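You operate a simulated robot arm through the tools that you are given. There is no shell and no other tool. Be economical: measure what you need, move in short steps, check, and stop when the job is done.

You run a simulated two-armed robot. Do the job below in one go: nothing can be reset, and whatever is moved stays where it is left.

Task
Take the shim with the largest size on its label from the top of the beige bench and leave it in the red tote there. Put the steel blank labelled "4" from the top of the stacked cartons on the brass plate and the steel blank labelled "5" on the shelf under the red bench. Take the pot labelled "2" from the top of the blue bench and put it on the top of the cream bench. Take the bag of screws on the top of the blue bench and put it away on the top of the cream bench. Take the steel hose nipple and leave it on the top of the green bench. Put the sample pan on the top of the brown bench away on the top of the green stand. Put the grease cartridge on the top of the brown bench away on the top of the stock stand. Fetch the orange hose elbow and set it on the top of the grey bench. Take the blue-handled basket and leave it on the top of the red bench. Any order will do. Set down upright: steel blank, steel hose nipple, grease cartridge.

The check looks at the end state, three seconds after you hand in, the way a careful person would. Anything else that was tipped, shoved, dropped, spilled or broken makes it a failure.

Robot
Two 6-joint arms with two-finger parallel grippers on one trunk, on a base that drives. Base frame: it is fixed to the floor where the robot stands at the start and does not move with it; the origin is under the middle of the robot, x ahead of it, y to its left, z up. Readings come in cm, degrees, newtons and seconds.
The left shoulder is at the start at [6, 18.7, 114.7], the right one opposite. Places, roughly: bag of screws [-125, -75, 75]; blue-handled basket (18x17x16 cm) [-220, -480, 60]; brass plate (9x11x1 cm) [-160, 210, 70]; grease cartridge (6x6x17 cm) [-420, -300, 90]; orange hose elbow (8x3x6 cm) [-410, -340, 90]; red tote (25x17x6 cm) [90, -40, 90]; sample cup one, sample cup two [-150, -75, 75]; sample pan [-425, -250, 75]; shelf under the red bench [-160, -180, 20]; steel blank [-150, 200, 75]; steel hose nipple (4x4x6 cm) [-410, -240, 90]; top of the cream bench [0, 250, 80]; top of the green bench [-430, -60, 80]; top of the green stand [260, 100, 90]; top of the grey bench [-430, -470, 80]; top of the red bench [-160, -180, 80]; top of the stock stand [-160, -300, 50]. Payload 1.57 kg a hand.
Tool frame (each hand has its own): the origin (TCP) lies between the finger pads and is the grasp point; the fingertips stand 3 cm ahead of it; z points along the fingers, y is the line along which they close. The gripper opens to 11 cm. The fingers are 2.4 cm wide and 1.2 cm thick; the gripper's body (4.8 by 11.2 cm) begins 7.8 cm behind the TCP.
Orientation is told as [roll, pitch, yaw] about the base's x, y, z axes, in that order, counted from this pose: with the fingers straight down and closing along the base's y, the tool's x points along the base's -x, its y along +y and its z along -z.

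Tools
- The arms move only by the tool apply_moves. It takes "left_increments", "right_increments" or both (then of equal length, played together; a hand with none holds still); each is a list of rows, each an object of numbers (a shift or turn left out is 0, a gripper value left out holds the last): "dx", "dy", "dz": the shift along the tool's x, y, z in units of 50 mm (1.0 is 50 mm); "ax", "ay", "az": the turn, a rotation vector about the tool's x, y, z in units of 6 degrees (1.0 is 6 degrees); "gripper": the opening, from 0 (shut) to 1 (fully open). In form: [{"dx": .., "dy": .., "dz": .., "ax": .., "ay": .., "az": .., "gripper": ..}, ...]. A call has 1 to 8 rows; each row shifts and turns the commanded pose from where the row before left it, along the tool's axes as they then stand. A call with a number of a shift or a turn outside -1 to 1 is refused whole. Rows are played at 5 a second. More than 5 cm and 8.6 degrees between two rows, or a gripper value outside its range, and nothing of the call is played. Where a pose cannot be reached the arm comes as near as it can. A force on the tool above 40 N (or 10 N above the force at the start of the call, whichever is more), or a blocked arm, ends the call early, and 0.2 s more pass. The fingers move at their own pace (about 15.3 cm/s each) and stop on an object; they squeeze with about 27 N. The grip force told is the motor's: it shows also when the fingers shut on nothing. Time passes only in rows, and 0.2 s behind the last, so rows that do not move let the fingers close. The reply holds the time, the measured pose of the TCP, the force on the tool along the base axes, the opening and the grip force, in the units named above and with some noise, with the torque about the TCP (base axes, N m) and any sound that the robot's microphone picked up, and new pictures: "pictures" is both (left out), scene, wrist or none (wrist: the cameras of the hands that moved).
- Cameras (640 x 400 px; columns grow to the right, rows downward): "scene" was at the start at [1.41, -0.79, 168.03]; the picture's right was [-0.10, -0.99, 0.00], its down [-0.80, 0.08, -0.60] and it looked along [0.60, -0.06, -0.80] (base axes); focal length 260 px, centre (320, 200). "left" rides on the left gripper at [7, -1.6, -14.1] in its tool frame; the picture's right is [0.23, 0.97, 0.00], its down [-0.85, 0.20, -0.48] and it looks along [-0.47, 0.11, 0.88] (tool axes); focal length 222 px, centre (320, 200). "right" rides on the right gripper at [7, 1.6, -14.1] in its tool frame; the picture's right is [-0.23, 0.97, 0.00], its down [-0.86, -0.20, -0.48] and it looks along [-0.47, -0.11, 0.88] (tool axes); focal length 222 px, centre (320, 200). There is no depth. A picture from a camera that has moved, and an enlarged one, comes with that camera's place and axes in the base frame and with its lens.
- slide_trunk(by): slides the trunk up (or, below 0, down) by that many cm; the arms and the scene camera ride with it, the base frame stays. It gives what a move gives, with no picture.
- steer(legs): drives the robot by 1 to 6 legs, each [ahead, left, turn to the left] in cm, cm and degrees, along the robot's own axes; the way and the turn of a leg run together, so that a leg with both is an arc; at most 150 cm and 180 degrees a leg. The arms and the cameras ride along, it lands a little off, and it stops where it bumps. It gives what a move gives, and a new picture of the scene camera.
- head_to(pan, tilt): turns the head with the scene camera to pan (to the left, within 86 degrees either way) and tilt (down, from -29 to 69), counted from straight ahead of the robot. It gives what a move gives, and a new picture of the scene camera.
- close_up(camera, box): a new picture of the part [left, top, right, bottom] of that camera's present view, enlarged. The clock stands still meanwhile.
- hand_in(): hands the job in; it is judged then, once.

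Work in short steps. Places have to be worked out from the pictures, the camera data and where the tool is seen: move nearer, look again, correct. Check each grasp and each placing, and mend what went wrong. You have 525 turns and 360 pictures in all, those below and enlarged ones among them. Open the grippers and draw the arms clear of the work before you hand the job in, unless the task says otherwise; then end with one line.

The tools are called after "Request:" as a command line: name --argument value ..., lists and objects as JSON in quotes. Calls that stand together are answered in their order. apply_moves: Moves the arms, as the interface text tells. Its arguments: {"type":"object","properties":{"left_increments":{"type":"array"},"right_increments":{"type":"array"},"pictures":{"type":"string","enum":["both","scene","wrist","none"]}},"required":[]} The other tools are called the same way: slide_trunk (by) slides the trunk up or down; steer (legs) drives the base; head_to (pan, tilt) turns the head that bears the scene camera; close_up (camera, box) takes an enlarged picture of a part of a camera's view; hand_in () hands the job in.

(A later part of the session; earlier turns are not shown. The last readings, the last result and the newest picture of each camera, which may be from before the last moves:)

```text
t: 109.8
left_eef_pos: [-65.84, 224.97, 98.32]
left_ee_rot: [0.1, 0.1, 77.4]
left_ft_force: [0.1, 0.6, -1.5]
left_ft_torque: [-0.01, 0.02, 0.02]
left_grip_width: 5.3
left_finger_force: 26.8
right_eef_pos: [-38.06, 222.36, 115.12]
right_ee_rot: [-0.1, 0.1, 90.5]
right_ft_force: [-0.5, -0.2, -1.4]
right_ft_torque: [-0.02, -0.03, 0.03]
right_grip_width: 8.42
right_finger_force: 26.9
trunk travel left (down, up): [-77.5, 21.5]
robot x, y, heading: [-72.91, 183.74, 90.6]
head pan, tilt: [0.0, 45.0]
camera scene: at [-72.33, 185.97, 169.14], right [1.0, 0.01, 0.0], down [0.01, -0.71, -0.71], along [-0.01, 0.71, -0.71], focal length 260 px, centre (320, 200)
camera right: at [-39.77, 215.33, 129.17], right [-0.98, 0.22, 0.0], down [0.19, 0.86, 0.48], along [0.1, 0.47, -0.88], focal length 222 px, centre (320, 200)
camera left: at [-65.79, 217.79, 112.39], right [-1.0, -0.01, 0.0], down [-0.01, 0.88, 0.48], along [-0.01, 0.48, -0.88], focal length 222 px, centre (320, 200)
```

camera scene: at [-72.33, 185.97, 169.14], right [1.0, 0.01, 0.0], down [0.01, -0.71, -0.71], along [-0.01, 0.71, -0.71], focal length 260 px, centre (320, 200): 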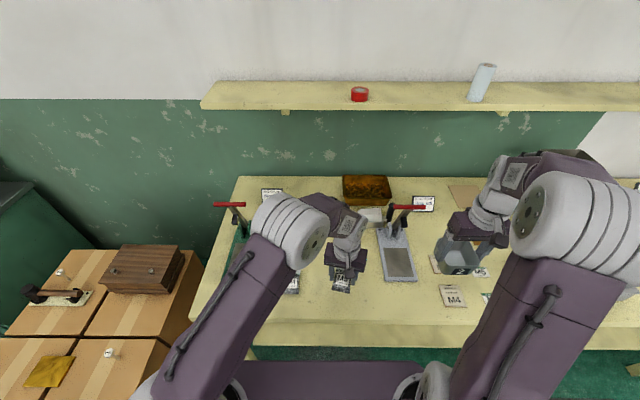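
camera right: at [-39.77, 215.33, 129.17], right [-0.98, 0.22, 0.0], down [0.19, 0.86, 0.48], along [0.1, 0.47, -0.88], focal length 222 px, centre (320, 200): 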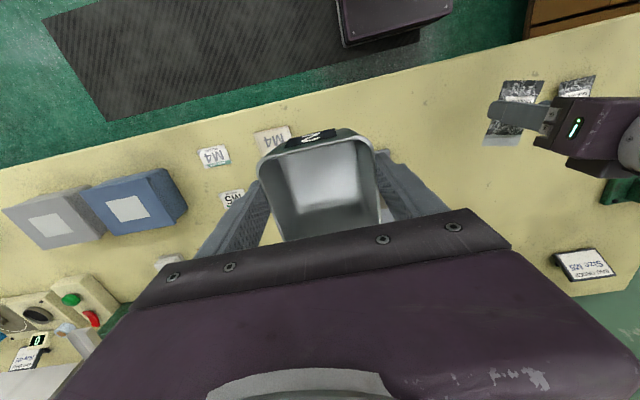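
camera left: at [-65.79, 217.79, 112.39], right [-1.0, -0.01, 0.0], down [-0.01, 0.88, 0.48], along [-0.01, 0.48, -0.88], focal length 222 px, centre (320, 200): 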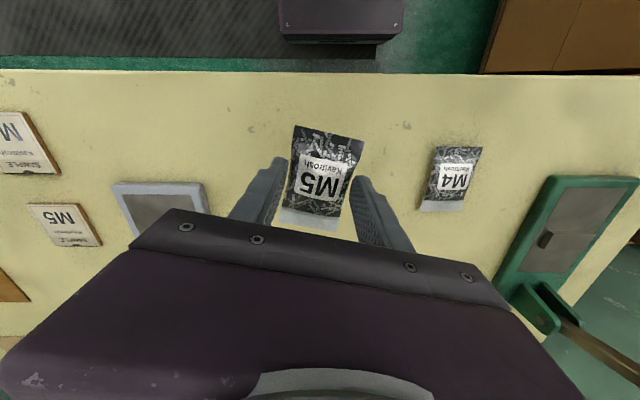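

I read the signs on the cream bench, in case they assign places.

Request:
close_up --camera "scene" --box '[230, 170, 450, 310]'

Request:
close_up --camera "right" --box '[520, 220, 640, 320]'

Request:
close_up --camera "left" --box '[0, 100, 160, 260]'

```text
2.86 times, centred on (340, 240) of scene
camera zoom: at [-72.33, 185.97, 169.14], right [1.0, 0.01, 0.0], down [0.01, -0.71, -0.71], along [-0.01, 0.71, -0.71], focal length 744 px, centre (263, 86)
```

zoom: 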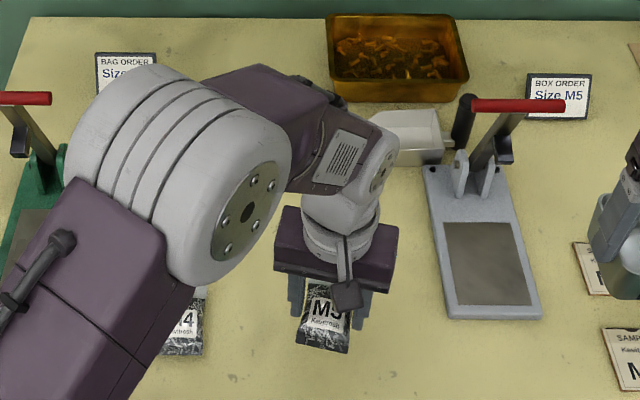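

```text
4.00 times, centred on (580, 270) of right
camera zoom: at [-39.77, 215.33, 129.17], right [-0.98, 0.22, 0.0], down [0.19, 0.86, 0.48], along [0.1, 0.47, -0.88], focal length 888 px, centre (-720, -80)
```

zoom: 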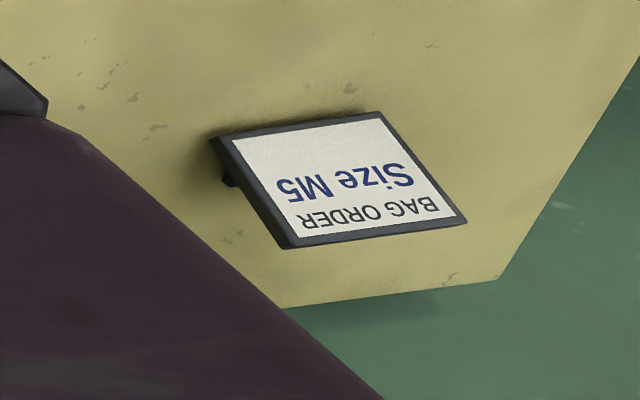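

```text
2.50 times, centred on (80, 180) of left
camera zoom: at [-65.79, 217.79, 112.39], right [-1.0, -0.01, 0.0], down [-0.01, 0.88, 0.48], along [-0.01, 0.48, -0.88], focal length 555 px, centre (920, 250)
```

zoom: 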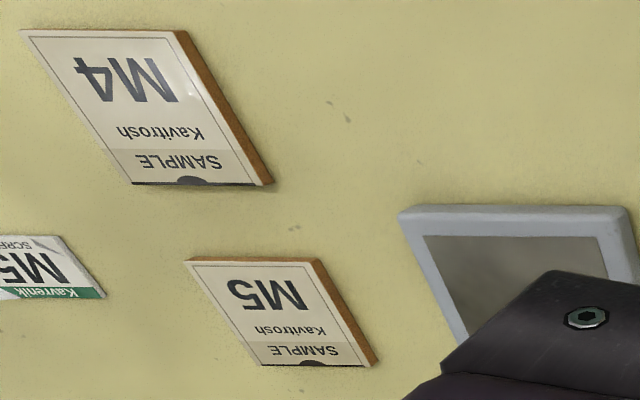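

Those are just scenery. I lower the bag at (−66, 225) gently to z about 89.3.

Request:
apply_moves --left_increments '[{"dz": 0.8}, {"dz": 0.6}, {"dz": 0.25}, {"dz": 0.1}, {}]' --pictures "wrist"

```text
t: 111.0
left_eef_pos: [-65.96, 225.15, 89.41]
left_ee_rot: [0.1, 0.1, 77.5]
left_ft_force: [0.2, 0.3, -1.5]
left_ft_torque: [0.0, 0.01, -0.03]
left_grip_width: 5.35
left_finger_force: 27.6
right_eef_pos: [-38.16, 222.27, 115.19]
right_ee_rot: [0.0, 0.1, 90.5]
right_ft_force: [0.3, -0.6, -1.5]
right_ft_torque: [-0.03, 0.03, 0.0]
right_grip_width: 8.39
right_finger_force: 27.1
trunk travel left (down, up): [-77.5, 21.5]
robot x, y, heading: [-72.37, 183.62, 90.7]
head pan, tilt: [0.0, 45.0]
camera left: at [-65.85, 217.89, 103.54], right [-1.0, -0.01, 0.0], down [-0.01, 0.88, 0.48], along [-0.01, 0.48, -0.88], focal length 222 px, centre (320, 200)
```

left: 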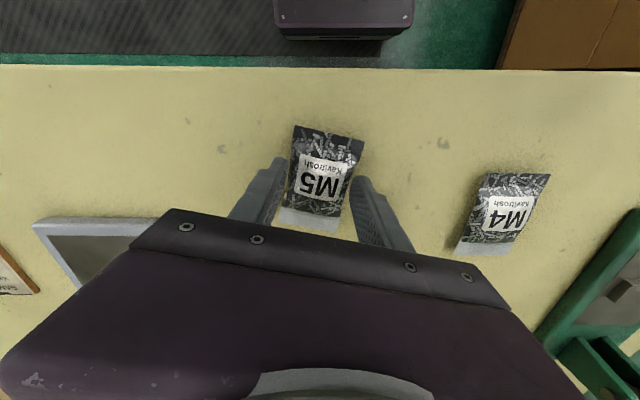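

Not touching yet (force still the weight). I feel down in small steps.

Request:
apply_moves --left_increments '[{"dz": 0.07}, {"dz": 0.07}, {"dz": 0.06}, {}]' --pictures "none"

```text
t: 112.0
left_eef_pos: [-65.95, 225.11, 88.66]
left_ee_rot: [0.1, -0.2, 77.4]
left_ft_force: [-1.5, 1.9, 24.2]
left_ft_torque: [0.07, 0.06, 0.01]
left_grip_width: 5.35
left_finger_force: 27.3
right_eef_pos: [-38.22, 221.95, 115.26]
right_ee_rot: [0.0, -0.1, 90.5]
right_ft_force: [0.7, 0.1, -0.8]
right_ft_torque: [0.01, -0.03, 0.02]
right_grip_width: 8.42
right_finger_force: 27.1
trunk travel left (down, up): [-77.5, 21.5]
robot x, y, heading: [-72.63, 183.67, 90.5]
head pan, tilt: [0.0, 45.0]
```

Contact. I relieve 0.2 cm, open, and lift straight up.

Request:
apply_moves --left_increments '[{"dz": -0.05}, {"gripper": 0.65}, {}, {"dz": -0.3}, {"dz": -0.9}, {"dz": -0.9}, {"dz": -0.9}, {"dz": -0.9}]' --pictures "wrist"

```text
t: 113.8
left_eef_pos: [-65.97, 224.94, 108.19]
left_ee_rot: [0.1, -0.1, 77.4]
left_ft_force: [-0.4, -0.5, 0.5]
left_ft_torque: [-0.01, 0.0, 0.01]
left_grip_width: 7.16
left_finger_force: 0.0
right_eef_pos: [-38.22, 222.08, 115.16]
right_ee_rot: [0.0, 0.0, 90.5]
right_ft_force: [0.2, 0.2, -1.3]
right_ft_torque: [0.02, -0.03, 0.01]
right_grip_width: 8.39
right_finger_force: 26.9
trunk travel left (down, up): [-77.5, 21.5]
robot x, y, heading: [-72.44, 184.0, 90.4]
head pan, tilt: [0.0, 45.0]
camera left: at [-65.88, 217.68, 122.33], right [-1.0, -0.01, 0.0], down [-0.01, 0.88, 0.48], along [-0.01, 0.48, -0.88], focal length 222 px, centre (320, 200)
```

left: 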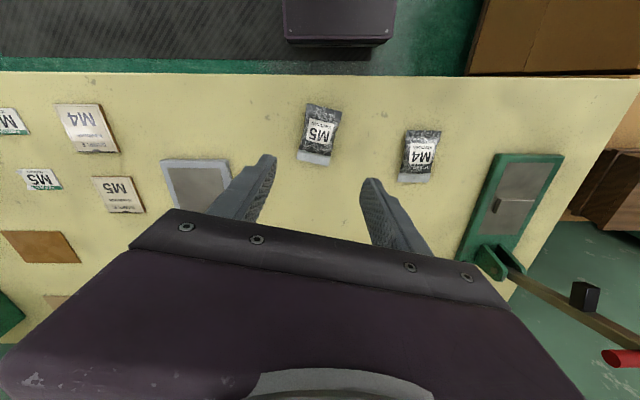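

The bag is down well. I move the left hand aside and bring the pot over (−51, 222.8), lowering to z 94.

Request:
apply_moves --left_increments '[{"dx": 0.6, "dy": 0.6, "gripper": 1}, {"dx": 0.6, "dy": 0.6}, {"dx": 0.4, "dy": 0.6}, {}, {}, {}, {}, {}]' --right_increments '[{}, {"dy": 0.8}, {"dy": 0.9}, {"dy": 0.86, "dx": -0.15}, {"dz": 0.9}, {"dz": 0.9}, {"dz": 0.9}, {"dz": 0.9}]' --pictures "both"

```text
t: 115.6
left_eef_pos: [-76.21, 219.21, 108.31]
left_ee_rot: [0.2, 0.1, 77.5]
left_ft_force: [-0.1, 0.9, 0.0]
left_ft_torque: [-0.04, 0.02, 0.02]
left_grip_width: 11.0
left_finger_force: 0.1
right_eef_pos: [-50.91, 223.0, 96.63]
right_ee_rot: [0.1, 0.1, 90.5]
right_ft_force: [-0.1, -0.4, -1.4]
right_ft_torque: [-0.03, 0.0, -0.02]
right_grip_width: 8.4
right_finger_force: 27.2
trunk travel left (down, up): [-77.5, 21.5]
robot x, y, heading: [-72.39, 183.72, 90.5]
head pan, tilt: [0.0, 45.0]
camera scene: at [-72.3, 186.03, 169.14], right [1.0, 0.01, 0.0], down [0.01, -0.71, -0.71], along [-0.01, 0.71, -0.71], focal length 260 px, centre (320, 200)
camera right: at [-52.54, 216.09, 110.81], right [-0.98, 0.22, 0.0], down [0.19, 0.86, 0.48], along [0.1, 0.47, -0.88], focal length 222 px, centre (320, 200)
camera left: at [-76.2, 212.07, 122.52], right [-1.0, -0.01, 0.0], down [-0.01, 0.88, 0.48], along [-0.01, 0.48, -0.88], focal length 222 px, centre (320, 200)
```

scene: 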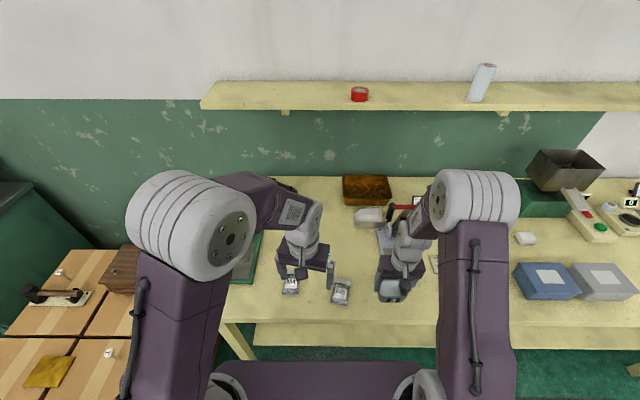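
right: 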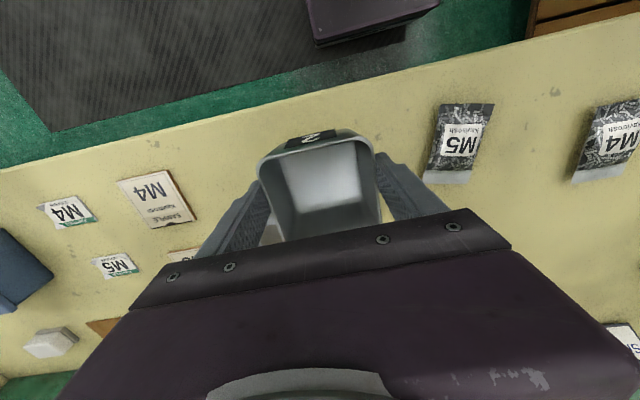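
left: 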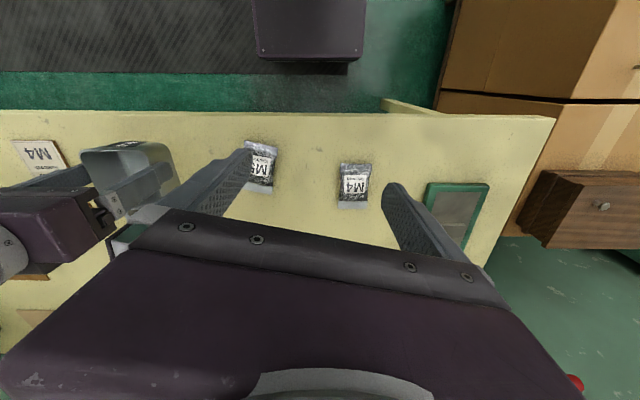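

Placement is clear. I lower and feel for contact near z 91.

Request:
apply_moves --right_increments '[{"dz": 0.5}, {"dz": 0.4}, {"dz": 0.1}, {"dz": 0.06}, {}]' --pictures "none"

```text
t: 116.8
left_eef_pos: [-76.45, 219.28, 108.39]
left_ee_rot: [0.2, 0.1, 77.4]
left_ft_force: [0.0, -0.8, 0.6]
left_ft_torque: [-0.02, 0.01, -0.02]
left_grip_width: 10.97
left_finger_force: 0.0
right_eef_pos: [-50.98, 222.98, 91.53]
right_ee_rot: [0.1, 0.0, 90.6]
right_ft_force: [-0.1, 0.7, -1.1]
right_ft_torque: [-0.03, -0.03, 0.0]
right_grip_width: 8.38
right_finger_force: 27.0
trunk travel left (down, up): [-77.5, 21.5]
robot x, y, heading: [-72.01, 183.91, 90.8]
head pan, tilt: [0.0, 45.0]
```

Request:
apply_moves --right_increments '[{"dz": 0.05}, {"dz": 0.05}, {"dz": 0.05}, {}]' --pictures "none"

```text
t: 117.8
left_eef_pos: [-76.38, 219.06, 108.39]
left_ee_rot: [0.1, 0.0, 77.5]
left_ft_force: [0.3, 0.6, -0.9]
left_ft_torque: [-0.02, 0.01, -0.02]
left_grip_width: 10.98
left_finger_force: 0.1
right_eef_pos: [-50.98, 222.88, 90.95]
right_ee_rot: [0.0, -0.1, 90.6]
right_ft_force: [3.9, 2.2, 16.4]
right_ft_torque: [-0.06, -0.08, -0.01]
right_grip_width: 8.38
right_finger_force: 27.1
trunk travel left (down, up): [-77.5, 21.5]
robot x, y, heading: [-72.54, 183.75, 90.6]
head pan, tilt: [0.0, 45.0]
```

Contact at 90.95. I relieve slightly, open to 11 cm and lift.

Request:
apply_moves --right_increments '[{"dz": -0.03}, {"gripper": 0.92}, {}, {"dz": -0.4}, {"dz": -0.8}, {"dz": -0.9}, {"dz": -0.9}, {"dz": -0.9}]' --pictures "wrist"

```text
t: 119.6
left_eef_pos: [-76.39, 219.04, 108.39]
left_ee_rot: [0.0, 0.0, 77.4]
left_ft_force: [-0.7, 0.7, 0.2]
left_ft_torque: [0.01, -0.03, 0.01]
left_grip_width: 10.97
left_finger_force: 0.0
right_eef_pos: [-50.85, 222.79, 110.61]
right_ee_rot: [0.0, 0.0, 90.5]
right_ft_force: [-0.1, -0.8, 0.6]
right_ft_torque: [-0.02, -0.02, -0.04]
right_grip_width: 10.13
right_finger_force: 0.1
trunk travel left (down, up): [-77.5, 21.5]
robot x, y, heading: [-72.47, 183.33, 90.5]
head pan, tilt: [0.0, 45.0]
camera right: at [-52.53, 215.82, 124.76], right [-0.98, 0.22, 0.0], down [0.19, 0.86, 0.48], along [0.1, 0.47, -0.88], focal length 222 px, centre (320, 200)
```

right: 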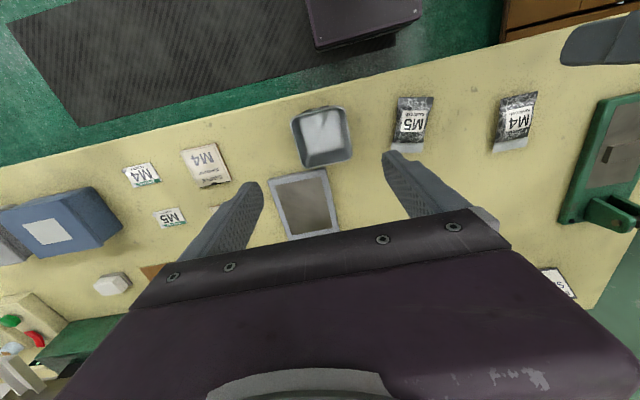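

Both are placed. I back up 30 cm and look at the cartons on the left.

Request:
steer --legs '[[-35, 0, 0]]'

Request:
head_to --pan 60 --tilt 35

```text
t: 121.8
left_eef_pos: [-75.77, 184.3, 108.32]
left_ee_rot: [0.1, 0.2, 76.9]
left_ft_force: [0.0, 0.2, -0.1]
left_ft_torque: [0.01, 0.01, -0.03]
left_grip_width: 10.99
left_finger_force: 0.0
right_eef_pos: [-50.22, 187.87, 110.46]
right_ee_rot: [0.0, 0.1, 90.0]
right_ft_force: [-0.4, 0.0, -0.4]
right_ft_torque: [-0.01, 0.02, 0.01]
right_grip_width: 10.13
right_finger_force: 0.1
trunk travel left (down, up): [-77.5, 21.5]
robot x, y, heading: [-72.08, 148.96, 90.0]
head pan, tilt: [0.0, 45.0]
camera scene: at [-72.18, 150.98, 169.13], right [1.0, 0.0, 0.0], down [0.0, -0.71, -0.71], along [0.0, 0.71, -0.71], focal length 260 px, centre (320, 200)
```

scene: 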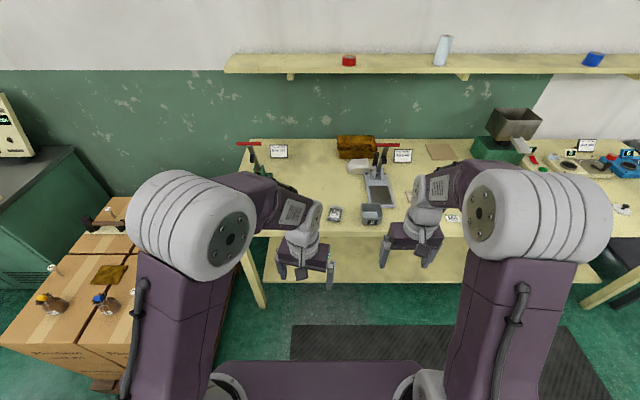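

```text
t: 123.1
left_eef_pos: [-75.72, 184.13, 108.33]
left_ee_rot: [0.1, 0.0, 76.9]
left_ft_force: [0.3, -0.7, 0.3]
left_ft_torque: [-0.02, -0.01, 0.0]
left_grip_width: 11.0
left_finger_force: 0.0
right_eef_pos: [-50.24, 187.76, 110.68]
right_ee_rot: [0.0, 0.0, 90.0]
right_ft_force: [-0.4, -0.7, -0.4]
right_ft_torque: [-0.01, 0.03, 0.04]
right_grip_width: 10.12
right_finger_force: 0.0
trunk travel left (down, up): [-77.5, 21.5]
robot x, y, heading: [-72.36, 148.77, 90.2]
head pan, tilt: [60.0, 35.0]
camera scene: at [-79.8, 147.05, 170.62], right [0.5, 0.87, 0.0], down [0.5, -0.29, -0.82], along [-0.71, 0.41, -0.57], focal length 260 px, centre (320, 200)
```

scene: 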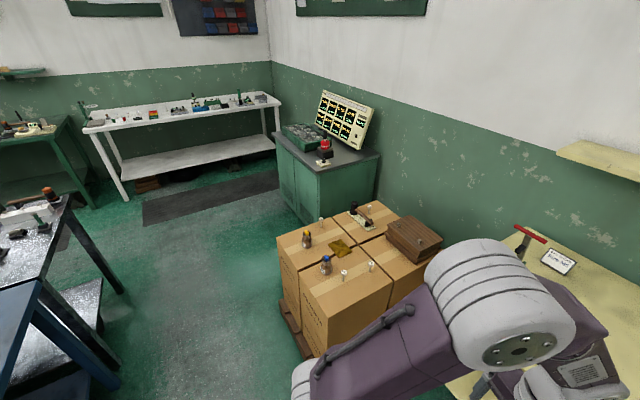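

Request:
close_up --camera "scene" --box '[265, 190, 445, 310]'

```text
3.33 times, centred on (355, 250) of scene
camera zoom: at [-79.8, 147.05, 170.62], right [0.5, 0.87, 0.0], down [0.5, -0.29, -0.82], along [-0.71, 0.41, -0.57], focal length 868 px, centre (203, 33)
```

zoom: 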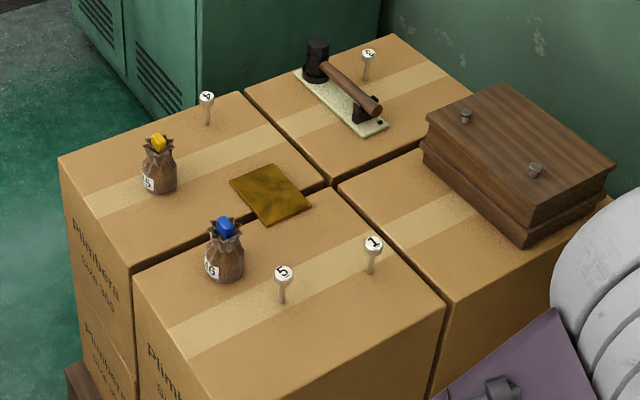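

Blanks with labels 1, 3, 4, 5 stand on the cartons; blank 4 near (−178, 205), 5 near (−141, 195), brass plate near (−160, 205), top z about 72. I drive sideways to x −160 in front of them, staying 7 cm off the face, and lower the trunk.

Request:
steer --legs '[[-4, 0, 0], [0, 88, 0]]'

Request:
head_to --pan 0 --tilt 50

```text
t: 128.2
left_eef_pos: [-163.18, 179.43, 108.42]
left_ee_rot: [0.1, 0.0, 77.4]
left_ft_force: [1.3, -0.1, -0.1]
left_ft_torque: [0.0, 0.01, 0.01]
left_grip_width: 11.01
left_finger_force: 0.1
right_eef_pos: [-137.73, 183.23, 110.65]
right_ee_rot: [-0.1, 0.1, 90.6]
right_ft_force: [0.9, 0.3, 0.8]
right_ft_torque: [0.01, 0.02, -0.01]
right_grip_width: 10.1
right_finger_force: 0.1
trunk travel left (down, up): [-77.5, 21.5]
robot x, y, heading: [-159.11, 144.29, 90.7]
head pan, tilt: [60.0, 35.0]
camera scene: at [-166.8, 142.29, 170.62], right [0.49, 0.87, 0.0], down [0.5, -0.28, -0.82], along [-0.71, 0.4, -0.57], focal length 260 px, centre (320, 200)
```

scene: 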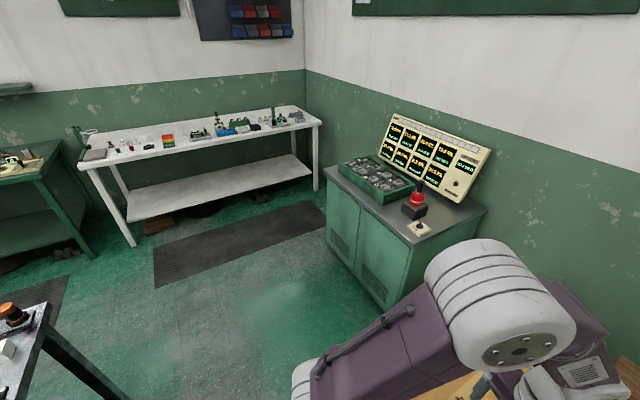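

```text
t: 129.5
left_eef_pos: [-163.26, 179.39, 108.49]
left_ee_rot: [0.0, 0.0, 77.4]
left_ft_force: [0.5, -0.1, -0.2]
left_ft_torque: [-0.02, 0.02, 0.01]
left_grip_width: 11.04
left_finger_force: 0.0
right_eef_pos: [-137.7, 183.27, 110.57]
right_ee_rot: [-0.1, -0.1, 90.5]
right_ft_force: [-0.5, -0.4, 0.8]
right_ft_torque: [-0.01, -0.06, -0.01]
right_grip_width: 10.12
right_finger_force: 0.1
trunk travel left (down, up): [-77.5, 21.5]
robot x, y, heading: [-159.08, 144.06, 90.8]
head pan, tilt: [0.0, 50.0]
camera scene: at [-159.31, 145.68, 168.45], right [1.0, 0.01, 0.0], down [0.01, -0.77, -0.64], along [-0.01, 0.64, -0.77], focal length 260 px, centre (320, 200)
```

scene: 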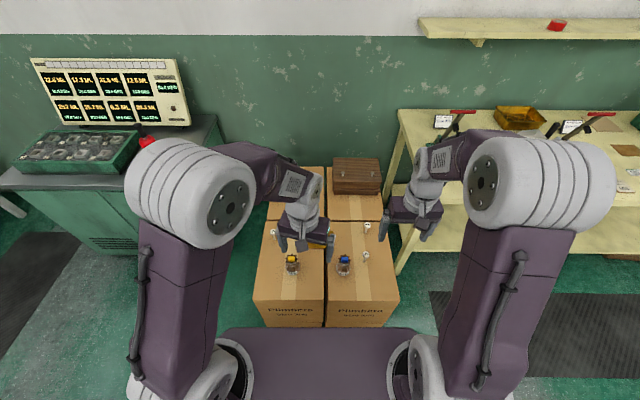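

I lower the trunk 16 cm, move 5 cm ahead and look with the wrist cameras.

Request:
slide_trunk --by -14

Request:
steer --legs '[[5, 0, -0.7]]'

Request:
close_up --camera "left" --box '[0, 0, 640, 400]'

Request:
close_up --camera "right" --box '[0, 0, 640, 400]'

```text
t: 131.2
left_eef_pos: [-163.23, 179.51, 94.32]
left_ee_rot: [0.1, 0.0, 77.4]
left_ft_force: [-0.4, -0.5, -0.3]
left_ft_torque: [-0.01, 0.0, -0.04]
left_grip_width: 10.99
left_finger_force: 0.1
right_eef_pos: [-137.75, 183.35, 96.59]
right_ee_rot: [-0.1, 0.0, 90.6]
right_ft_force: [-0.7, -0.4, -0.6]
right_ft_torque: [-0.01, -0.02, -0.02]
right_grip_width: 10.11
right_finger_force: 0.1
trunk travel left (down, up): [-63.5, 35.5]
robot x, y, heading: [-159.48, 143.67, 90.6]
head pan, tilt: [0.0, 50.0]
```

```text
t: 132.1
left_eef_pos: [-162.86, 184.32, 94.34]
left_ee_rot: [0.2, -0.1, 76.9]
left_ft_force: [0.2, -0.3, 0.2]
left_ft_torque: [0.01, -0.02, -0.01]
left_grip_width: 11.0
left_finger_force: 0.2
right_eef_pos: [-137.22, 187.8, 96.6]
right_ee_rot: [-0.1, 0.0, 90.0]
right_ft_force: [-0.3, -0.1, 0.1]
right_ft_torque: [0.0, -0.02, 0.0]
right_grip_width: 10.15
right_finger_force: 0.0
trunk travel left (down, up): [-63.5, 35.5]
robot x, y, heading: [-159.48, 149.07, 89.9]
head pan, tilt: [0.0, 50.0]
camera scene: at [-159.31, 150.4, 154.45], right [1.0, 0.0, 0.0], down [0.0, -0.77, -0.64], along [0.0, 0.64, -0.77], focal length 260 px, centre (320, 200)
```

scene: 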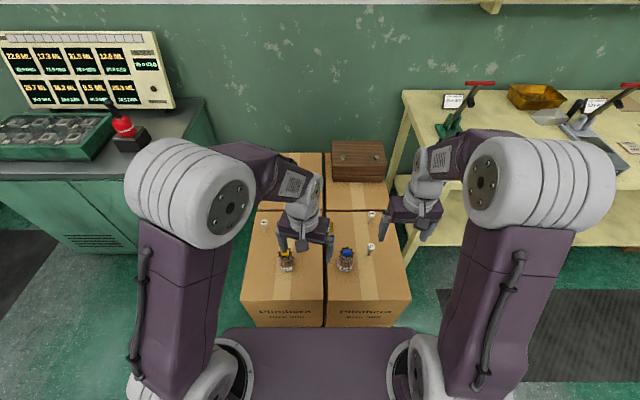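

```text
1.00 times, centred on (320, 200) of left
camera zoom: at [-162.92, 177.02, 108.59], right [-1.0, 0.0, 0.0], down [0.0, 0.88, 0.48], along [0.0, 0.48, -0.88], focal length 222 px, centre (320, 200)
```

zoom: 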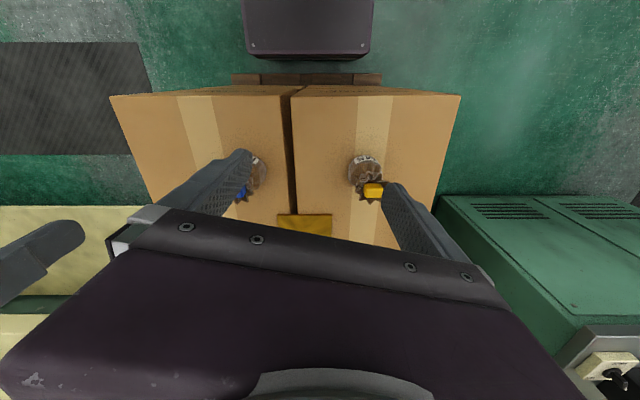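

```text
1.00 times, centred on (320, 200) of right
camera zoom: at [-139.11, 180.81, 110.73], right [-0.97, 0.23, 0.0], down [0.2, 0.85, 0.48], along [0.11, 0.47, -0.88], focal length 222 px, centre (320, 200)
```

zoom: 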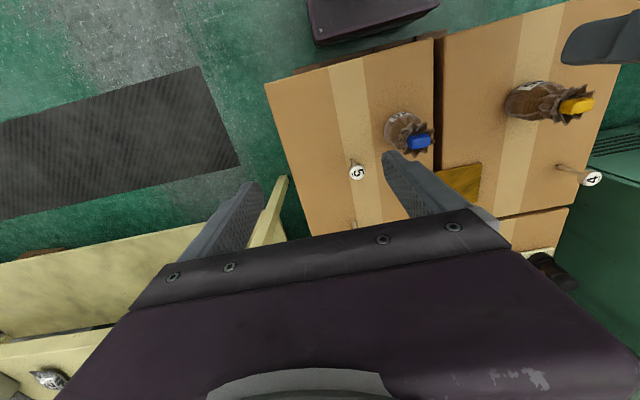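

Blank 4's head is near (−179, 205). I square the left hand (yaw 90) and move it toward there, staying high.

Request:
apply_moves --left_increments '[{"az": -0.75}, {"az": -0.75}, {"az": -0.7}, {"dx": -0.7, "dy": 0.65}, {"dx": -0.7, "dy": 0.65}, {"dx": -0.7, "dy": 0.65}, {"dx": -0.7, "dy": 0.65}, {"dx": -0.6, "dy": 0.6}]' --pictures "both"

```text
t: 133.9
left_eef_pos: [-178.83, 201.54, 93.73]
left_ee_rot: [0.0, 0.1, 90.0]
left_ft_force: [0.2, -0.1, 0.3]
left_ft_torque: [-0.01, -0.04, -0.03]
left_grip_width: 11.0
left_finger_force: 0.0
right_eef_pos: [-137.44, 187.9, 96.57]
right_ee_rot: [-0.1, 0.1, 89.9]
right_ft_force: [0.4, -0.5, 0.6]
right_ft_torque: [-0.01, -0.01, 0.0]
right_grip_width: 10.14
right_finger_force: 0.1
trunk travel left (down, up): [-63.5, 35.5]
robot x, y, heading: [-159.22, 149.29, 89.8]
head pan, tilt: [0.0, 50.0]
camera scene: at [-159.39, 150.72, 154.45], right [1.0, 0.0, 0.0], down [0.0, -0.77, -0.64], along [0.0, 0.64, -0.77], focal length 260 px, centre (320, 200)
camera left: at [-177.29, 194.49, 107.98], right [-0.97, -0.23, 0.0], down [-0.2, 0.86, 0.48], along [-0.11, 0.46, -0.88], focal length 222 px, centre (320, 200)
```

scene: 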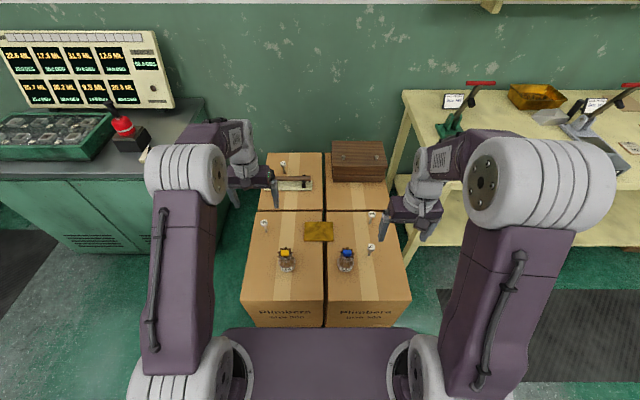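
left: 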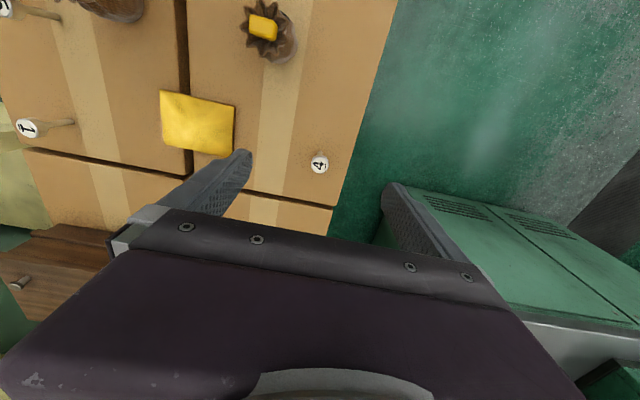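

Blank 4's head is at (−179.7, 204.6), z≈77. I centre over it and lower to z 84 with the gripper half open.

Request:
apply_moves --left_increments '[{"dx": -0.3, "dy": 0.17, "gripper": 0.6}, {"dx": -0.31, "dz": 0.5}, {"dz": 0.8}, {"dz": 0.6}, {}]' --pictures "wrist"

```text
t: 135.1
left_eef_pos: [-179.6, 204.09, 84.95]
left_ee_rot: [0.1, 0.0, 90.1]
left_ft_force: [-0.1, -0.6, 0.1]
left_ft_torque: [0.0, 0.03, -0.02]
left_grip_width: 6.59
left_finger_force: 0.0
right_eef_pos: [-137.24, 187.89, 96.65]
right_ee_rot: [0.0, 0.1, 90.0]
right_ft_force: [1.0, -0.6, 0.3]
right_ft_torque: [0.0, -0.02, -0.02]
right_grip_width: 10.14
right_finger_force: 0.1
trunk travel left (down, up): [-63.5, 35.5]
robot x, y, heading: [-159.34, 148.97, 89.9]
head pan, tilt: [0.0, 50.0]
camera left: at [-178.0, 197.15, 99.18], right [-0.97, -0.23, 0.0], down [-0.2, 0.85, 0.48], along [-0.11, 0.47, -0.88], focal length 222 px, centre (320, 200)
```

left: 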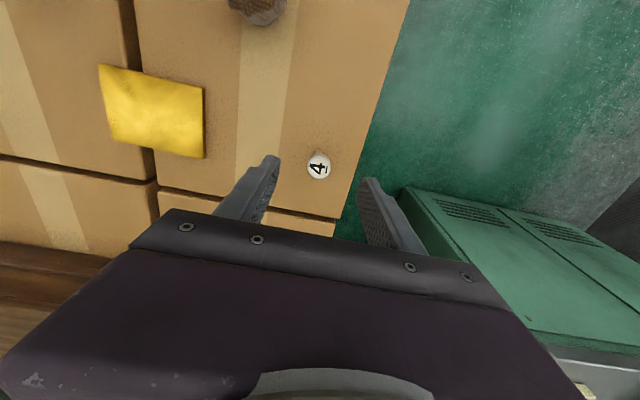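

Head at (−179.6, 205). Small correction forward and down to z 79.

Request:
apply_moves --left_increments '[{"dx": -0.15, "dz": 0.5}, {"dz": 0.65}, {}]' --pictures "wrist"

Request:
close_up --camera "scene" --box '[220, 140, 400, 280]'

```text
t: 135.9
left_eef_pos: [-179.71, 204.97, 79.14]
left_ee_rot: [0.0, 0.0, 90.0]
left_ft_force: [-0.5, -0.8, -0.2]
left_ft_torque: [0.0, -0.01, -0.04]
left_grip_width: 6.61
left_finger_force: 0.0
right_eef_pos: [-137.26, 187.81, 96.67]
right_ee_rot: [0.0, -0.1, 90.1]
right_ft_force: [0.5, -0.1, -0.4]
right_ft_torque: [0.01, -0.01, -0.01]
right_grip_width: 10.11
right_finger_force: 0.0
trunk travel left (down, up): [-63.5, 35.5]
robot x, y, heading: [-159.47, 149.34, 89.8]
head pan, tilt: [0.0, 50.0]
camera left: at [-178.07, 197.83, 93.26], right [-0.97, -0.23, 0.0], down [-0.2, 0.85, 0.48], along [-0.11, 0.47, -0.88], focal length 222 px, centre (320, 200)
```

left: 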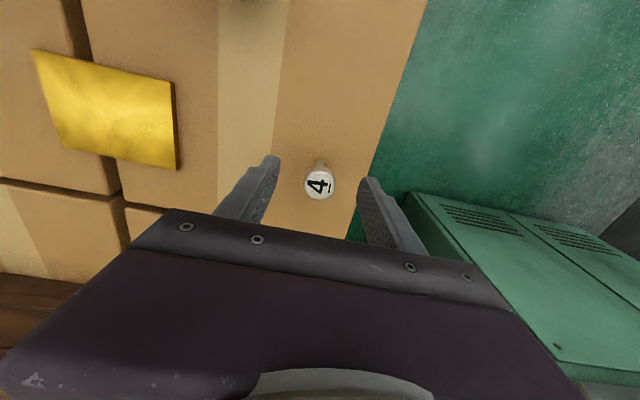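

```text
2.86 times, centred on (310, 210) of scene
camera zoom: at [-159.28, 150.54, 154.45], right [1.0, 0.0, 0.0], down [0.0, -0.77, -0.64], along [0.0, 0.64, -0.77], focal length 744 px, centre (349, 171)
```

zoom: 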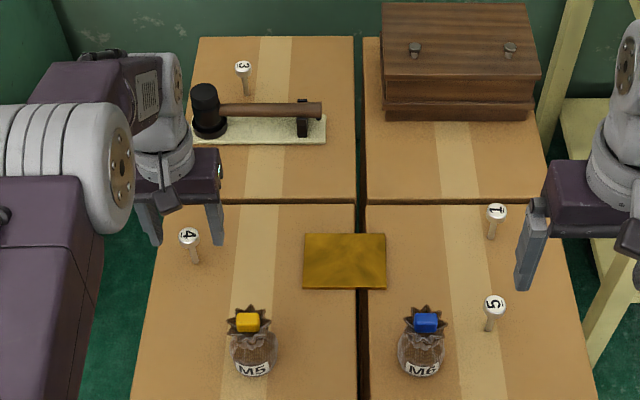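

The blank stands right on the tool axis, head about 1.7 cm below TCP. I go down 2.4 cm and close.

Request:
apply_moves --left_increments '[{"dz": 0.48}, {}, {"gripper": 0}, {}, {}]' --pictures "wrist"

```text
t: 137.1
left_eef_pos: [-179.67, 204.93, 76.92]
left_ee_rot: [0.2, 0.0, 90.1]
left_ft_force: [-0.3, 0.3, 0.7]
left_ft_torque: [-0.04, -0.01, 0.01]
left_grip_width: 2.52
left_finger_force: 26.8
right_eef_pos: [-137.42, 187.88, 96.67]
right_ee_rot: [0.0, 0.0, 90.0]
right_ft_force: [-0.3, -0.2, -0.6]
right_ft_torque: [-0.01, 0.01, -0.01]
right_grip_width: 10.12
right_finger_force: 0.1
trunk travel left (down, up): [-63.5, 35.5]
robot x, y, heading: [-158.93, 148.77, 90.2]
head pan, tilt: [0.0, 50.0]
camera left: at [-178.05, 197.88, 91.14], right [-0.97, -0.23, 0.0], down [-0.2, 0.86, 0.48], along [-0.11, 0.47, -0.88], focal length 222 px, centre (320, 200)
```

left: 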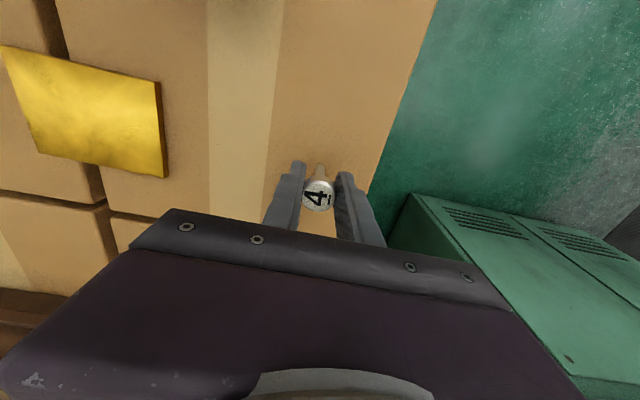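

Blank 4 gripped (2.5 cm). I lift it 7 cm and move it above the brass plate centre at (−160.5, 204).

Request:
apply_moves --left_increments '[{"dz": -0.6}, {"dz": -0.8}, {"dy": -0.9}, {"dy": -0.9}, {"dy": -0.9}, {"dy": -0.8, "dx": 0.1}, {"dy": -0.34}, {}]' --pictures "both"

```text
t: 138.9
left_eef_pos: [-160.48, 204.7, 83.85]
left_ee_rot: [0.1, 0.0, 90.0]
left_ft_force: [0.0, -0.6, -1.2]
left_ft_torque: [-0.01, -0.02, 0.03]
left_grip_width: 2.5
left_finger_force: 27.1
right_eef_pos: [-137.33, 187.92, 96.57]
right_ee_rot: [0.0, 0.0, 90.0]
right_ft_force: [0.1, 0.3, -0.3]
right_ft_torque: [0.02, 0.0, -0.01]
right_grip_width: 10.09
right_finger_force: 0.0
trunk travel left (down, up): [-63.5, 35.5]
robot x, y, heading: [-159.16, 148.7, 90.1]
head pan, tilt: [0.0, 50.0]
camera scene: at [-159.31, 150.6, 154.45], right [1.0, 0.0, 0.0], down [0.0, -0.77, -0.64], along [0.0, 0.64, -0.77], focal length 260 px, centre (320, 200)
camera left: at [-158.96, 197.61, 97.9], right [-0.97, -0.23, 0.0], down [-0.2, 0.86, 0.48], along [-0.11, 0.47, -0.88], focal length 222 px, centre (320, 200)
```

scene: 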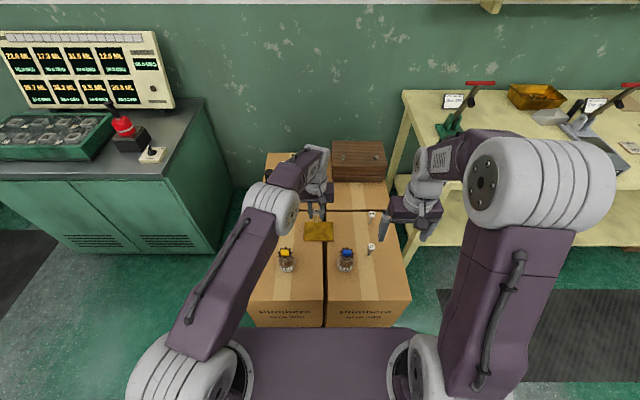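
left: 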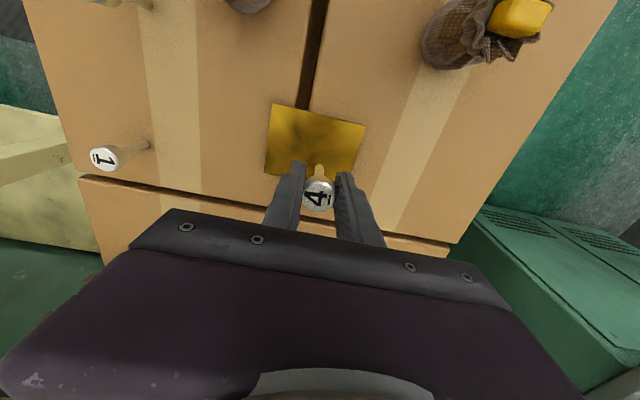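

Directly above the plate centre. I lower to z 79 and feel down.

Request:
apply_moves --left_increments '[{"dz": 0.5}, {"dz": 0.4}, {"dz": 0.1}, {"dz": 0.05}, {}]' --pictures "none"

```text
t: 140.1
left_eef_pos: [-160.63, 204.71, 78.52]
left_ee_rot: [0.0, 0.0, 90.1]
left_ft_force: [-0.1, 0.5, -0.7]
left_ft_torque: [0.01, -0.03, 0.02]
left_grip_width: 2.48
left_finger_force: 27.0
right_eef_pos: [-137.33, 187.91, 96.58]
right_ee_rot: [0.0, 0.0, 90.0]
right_ft_force: [-0.6, 0.2, -0.4]
right_ft_torque: [-0.02, -0.01, -0.02]
right_grip_width: 10.12
right_finger_force: 0.1
trunk travel left (down, up): [-63.5, 35.5]
robot x, y, heading: [-159.44, 148.8, 90.2]
head pan, tilt: [0.0, 50.0]
```

Request:
apply_moves --left_increments '[{"dz": 0.05}, {"dz": 0.05}, {"dz": 0.05}, {}]' --pictures "none"

```text
t: 141.1
left_eef_pos: [-160.79, 204.81, 77.72]
left_ee_rot: [0.1, -0.2, 90.0]
left_ft_force: [-0.2, -1.4, 5.5]
left_ft_torque: [0.02, -0.01, -0.01]
left_grip_width: 2.49
left_finger_force: 27.0
right_eef_pos: [-137.41, 187.91, 96.74]
right_ee_rot: [0.0, 0.0, 89.9]
right_ft_force: [-0.8, -0.2, -0.4]
right_ft_torque: [-0.03, 0.02, 0.0]
right_grip_width: 10.12
right_finger_force: 0.0
trunk travel left (down, up): [-63.5, 35.5]
robot x, y, heading: [-159.19, 148.69, 90.0]
head pan, tilt: [0.0, 50.0]
```

Light contact (5.5 N). I open and lift straight up.

Request:
apply_moves --left_increments '[{}, {"gripper": 0.5}, {}, {"dz": -0.4}, {"dz": -0.8}, {"dz": -0.8}, {}]' --pictures "wrist"

```text
t: 142.7
left_eef_pos: [-160.45, 204.83, 87.87]
left_ee_rot: [0.1, 0.1, 90.0]
left_ft_force: [0.2, -0.4, 0.3]
left_ft_torque: [0.01, 0.0, 0.0]
left_grip_width: 5.51
left_finger_force: 0.0
right_eef_pos: [-137.23, 187.92, 96.54]
right_ee_rot: [0.1, 0.0, 90.0]
right_ft_force: [-0.3, -0.2, -0.3]
right_ft_torque: [0.02, 0.02, 0.01]
right_grip_width: 10.1
right_finger_force: 0.1
trunk travel left (down, up): [-63.5, 35.5]
robot x, y, heading: [-159.48, 149.07, 90.0]
head pan, tilt: [0.0, 50.0]
camera left: at [-158.86, 197.72, 101.9], right [-0.97, -0.23, 0.0], down [-0.2, 0.86, 0.48], along [-0.11, 0.47, -0.88], focal length 222 px, centre (320, 200)
```

left: 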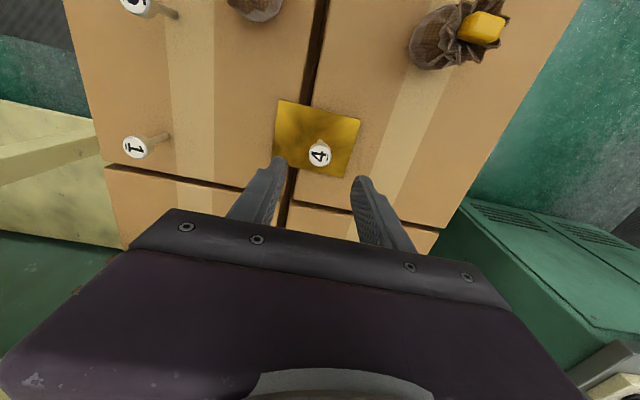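

Blank 4 stands upright on the plate. Now the right hand goes to blank 5 at about (−142, 195), while the left retracts upward and back.

Request:
apply_moves --left_increments '[{"dz": -0.8}, {"dx": 0.9}, {"dx": 0.9}, {"dx": 0.9, "dy": 0.3}, {}]' --right_increments '[{"gripper": 0.5}, {"dx": -0.7, "dy": 0.47}, {"dx": -0.72, "dy": 0.47}, {"dz": 0.8}, {}]' --pictures "wrist"

```text
t: 143.9
left_eef_pos: [-162.41, 191.49, 91.72]
left_ee_rot: [0.2, 0.0, 90.0]
left_ft_force: [0.4, 0.6, 0.5]
left_ft_torque: [-0.01, -0.01, -0.01]
left_grip_width: 5.49
left_finger_force: 0.1
right_eef_pos: [-141.94, 194.94, 92.34]
right_ee_rot: [0.0, 0.0, 90.0]
right_ft_force: [0.1, 1.0, -0.4]
right_ft_torque: [-0.03, -0.01, -0.02]
right_grip_width: 5.49
right_finger_force: 0.0
trunk travel left (down, up): [-63.5, 35.5]
robot x, y, heading: [-159.32, 149.23, 89.8]
head pan, tilt: [0.0, 50.0]
camera right: at [-143.63, 188.0, 106.41], right [-0.97, 0.23, 0.0], down [0.2, 0.86, 0.48], along [0.11, 0.47, -0.88], focal length 222 px, centre (320, 200)
camera left: at [-160.74, 184.3, 105.81], right [-0.97, -0.23, 0.0], down [-0.2, 0.85, 0.48], along [-0.11, 0.47, -0.88], focal length 222 px, centre (320, 200)
```

right: 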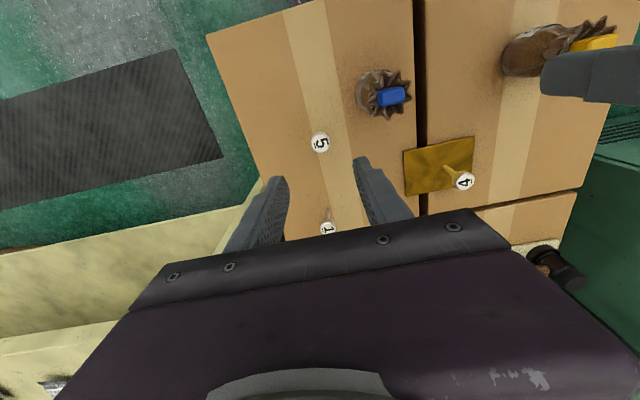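
left: 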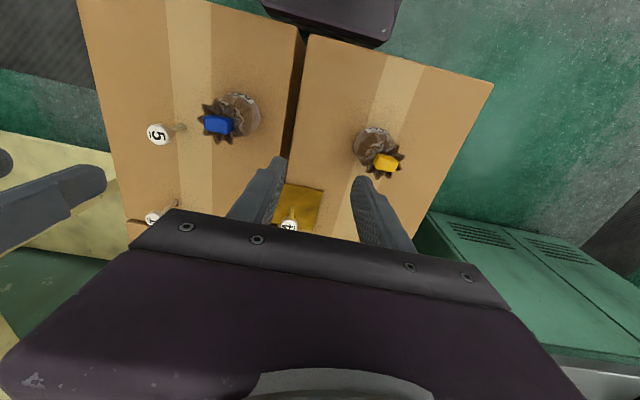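

Directly above blank 5. I descend to z 79.3 and check.

Request:
apply_moves --right_increments '[{"dz": 0.8}, {"dz": 0.8}, {"dz": 0.6}, {"dz": 0.4}, {}]' --pictures "wrist"

```text
t: 145.1
left_eef_pos: [-162.4, 191.37, 91.67]
left_ee_rot: [0.0, 0.1, 90.0]
left_ft_force: [0.6, 0.4, 0.0]
left_ft_torque: [0.0, -0.02, -0.05]
left_grip_width: 5.5
left_finger_force: 0.0
right_eef_pos: [-142.17, 194.91, 79.38]
right_ee_rot: [0.0, 0.1, 90.0]
right_ft_force: [0.7, 1.0, 0.5]
right_ft_torque: [0.01, 0.03, 0.05]
right_grip_width: 5.48
right_finger_force: 0.1
trunk travel left (down, up): [-63.5, 35.5]
robot x, y, heading: [-159.22, 148.87, 90.0]
head pan, tilt: [0.0, 50.0]
camera right: at [-143.89, 187.95, 93.47], right [-0.97, 0.23, 0.0], down [0.2, 0.86, 0.48], along [0.11, 0.47, -0.88], focal length 222 px, centre (320, 200)
```

right: 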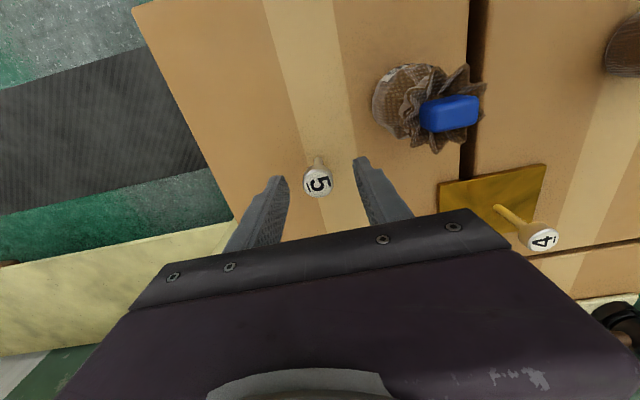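

Aligned. Down 2.4 cm, close, then lift.

Request:
apply_moves --right_increments '[{"dz": 0.49}, {}, {"gripper": 0}, {}, {}, {"dz": -0.4}, {"dz": -0.8}, {"dz": -0.8}]' --pictures "wrist"

```text
t: 146.9
left_eef_pos: [-162.49, 191.36, 91.71]
left_ee_rot: [0.2, 0.1, 90.0]
left_ft_force: [-0.4, -1.0, -0.3]
left_ft_torque: [0.01, 0.02, 0.03]
left_grip_width: 5.51
left_finger_force: 0.0
right_eef_pos: [-142.23, 195.01, 87.19]
right_ee_rot: [-0.1, 0.1, 90.0]
right_ft_force: [0.3, 0.6, -0.8]
right_ft_torque: [0.01, -0.04, -0.03]
right_grip_width: 2.48
right_finger_force: 26.1
trunk travel left (down, up): [-63.5, 35.5]
robot x, y, heading: [-159.4, 149.03, 89.6]
head pan, tilt: [0.0, 50.0]
camera right: at [-144.01, 188.04, 101.22], right [-0.97, 0.23, 0.0], down [0.2, 0.86, 0.48], along [0.11, 0.47, -0.88], focal length 222 px, centre (320, 200)
```

right: 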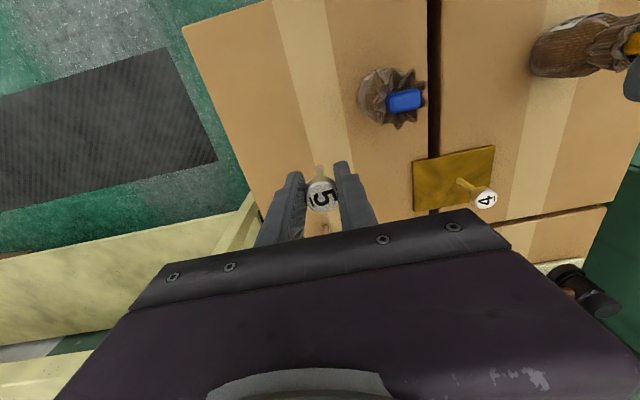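

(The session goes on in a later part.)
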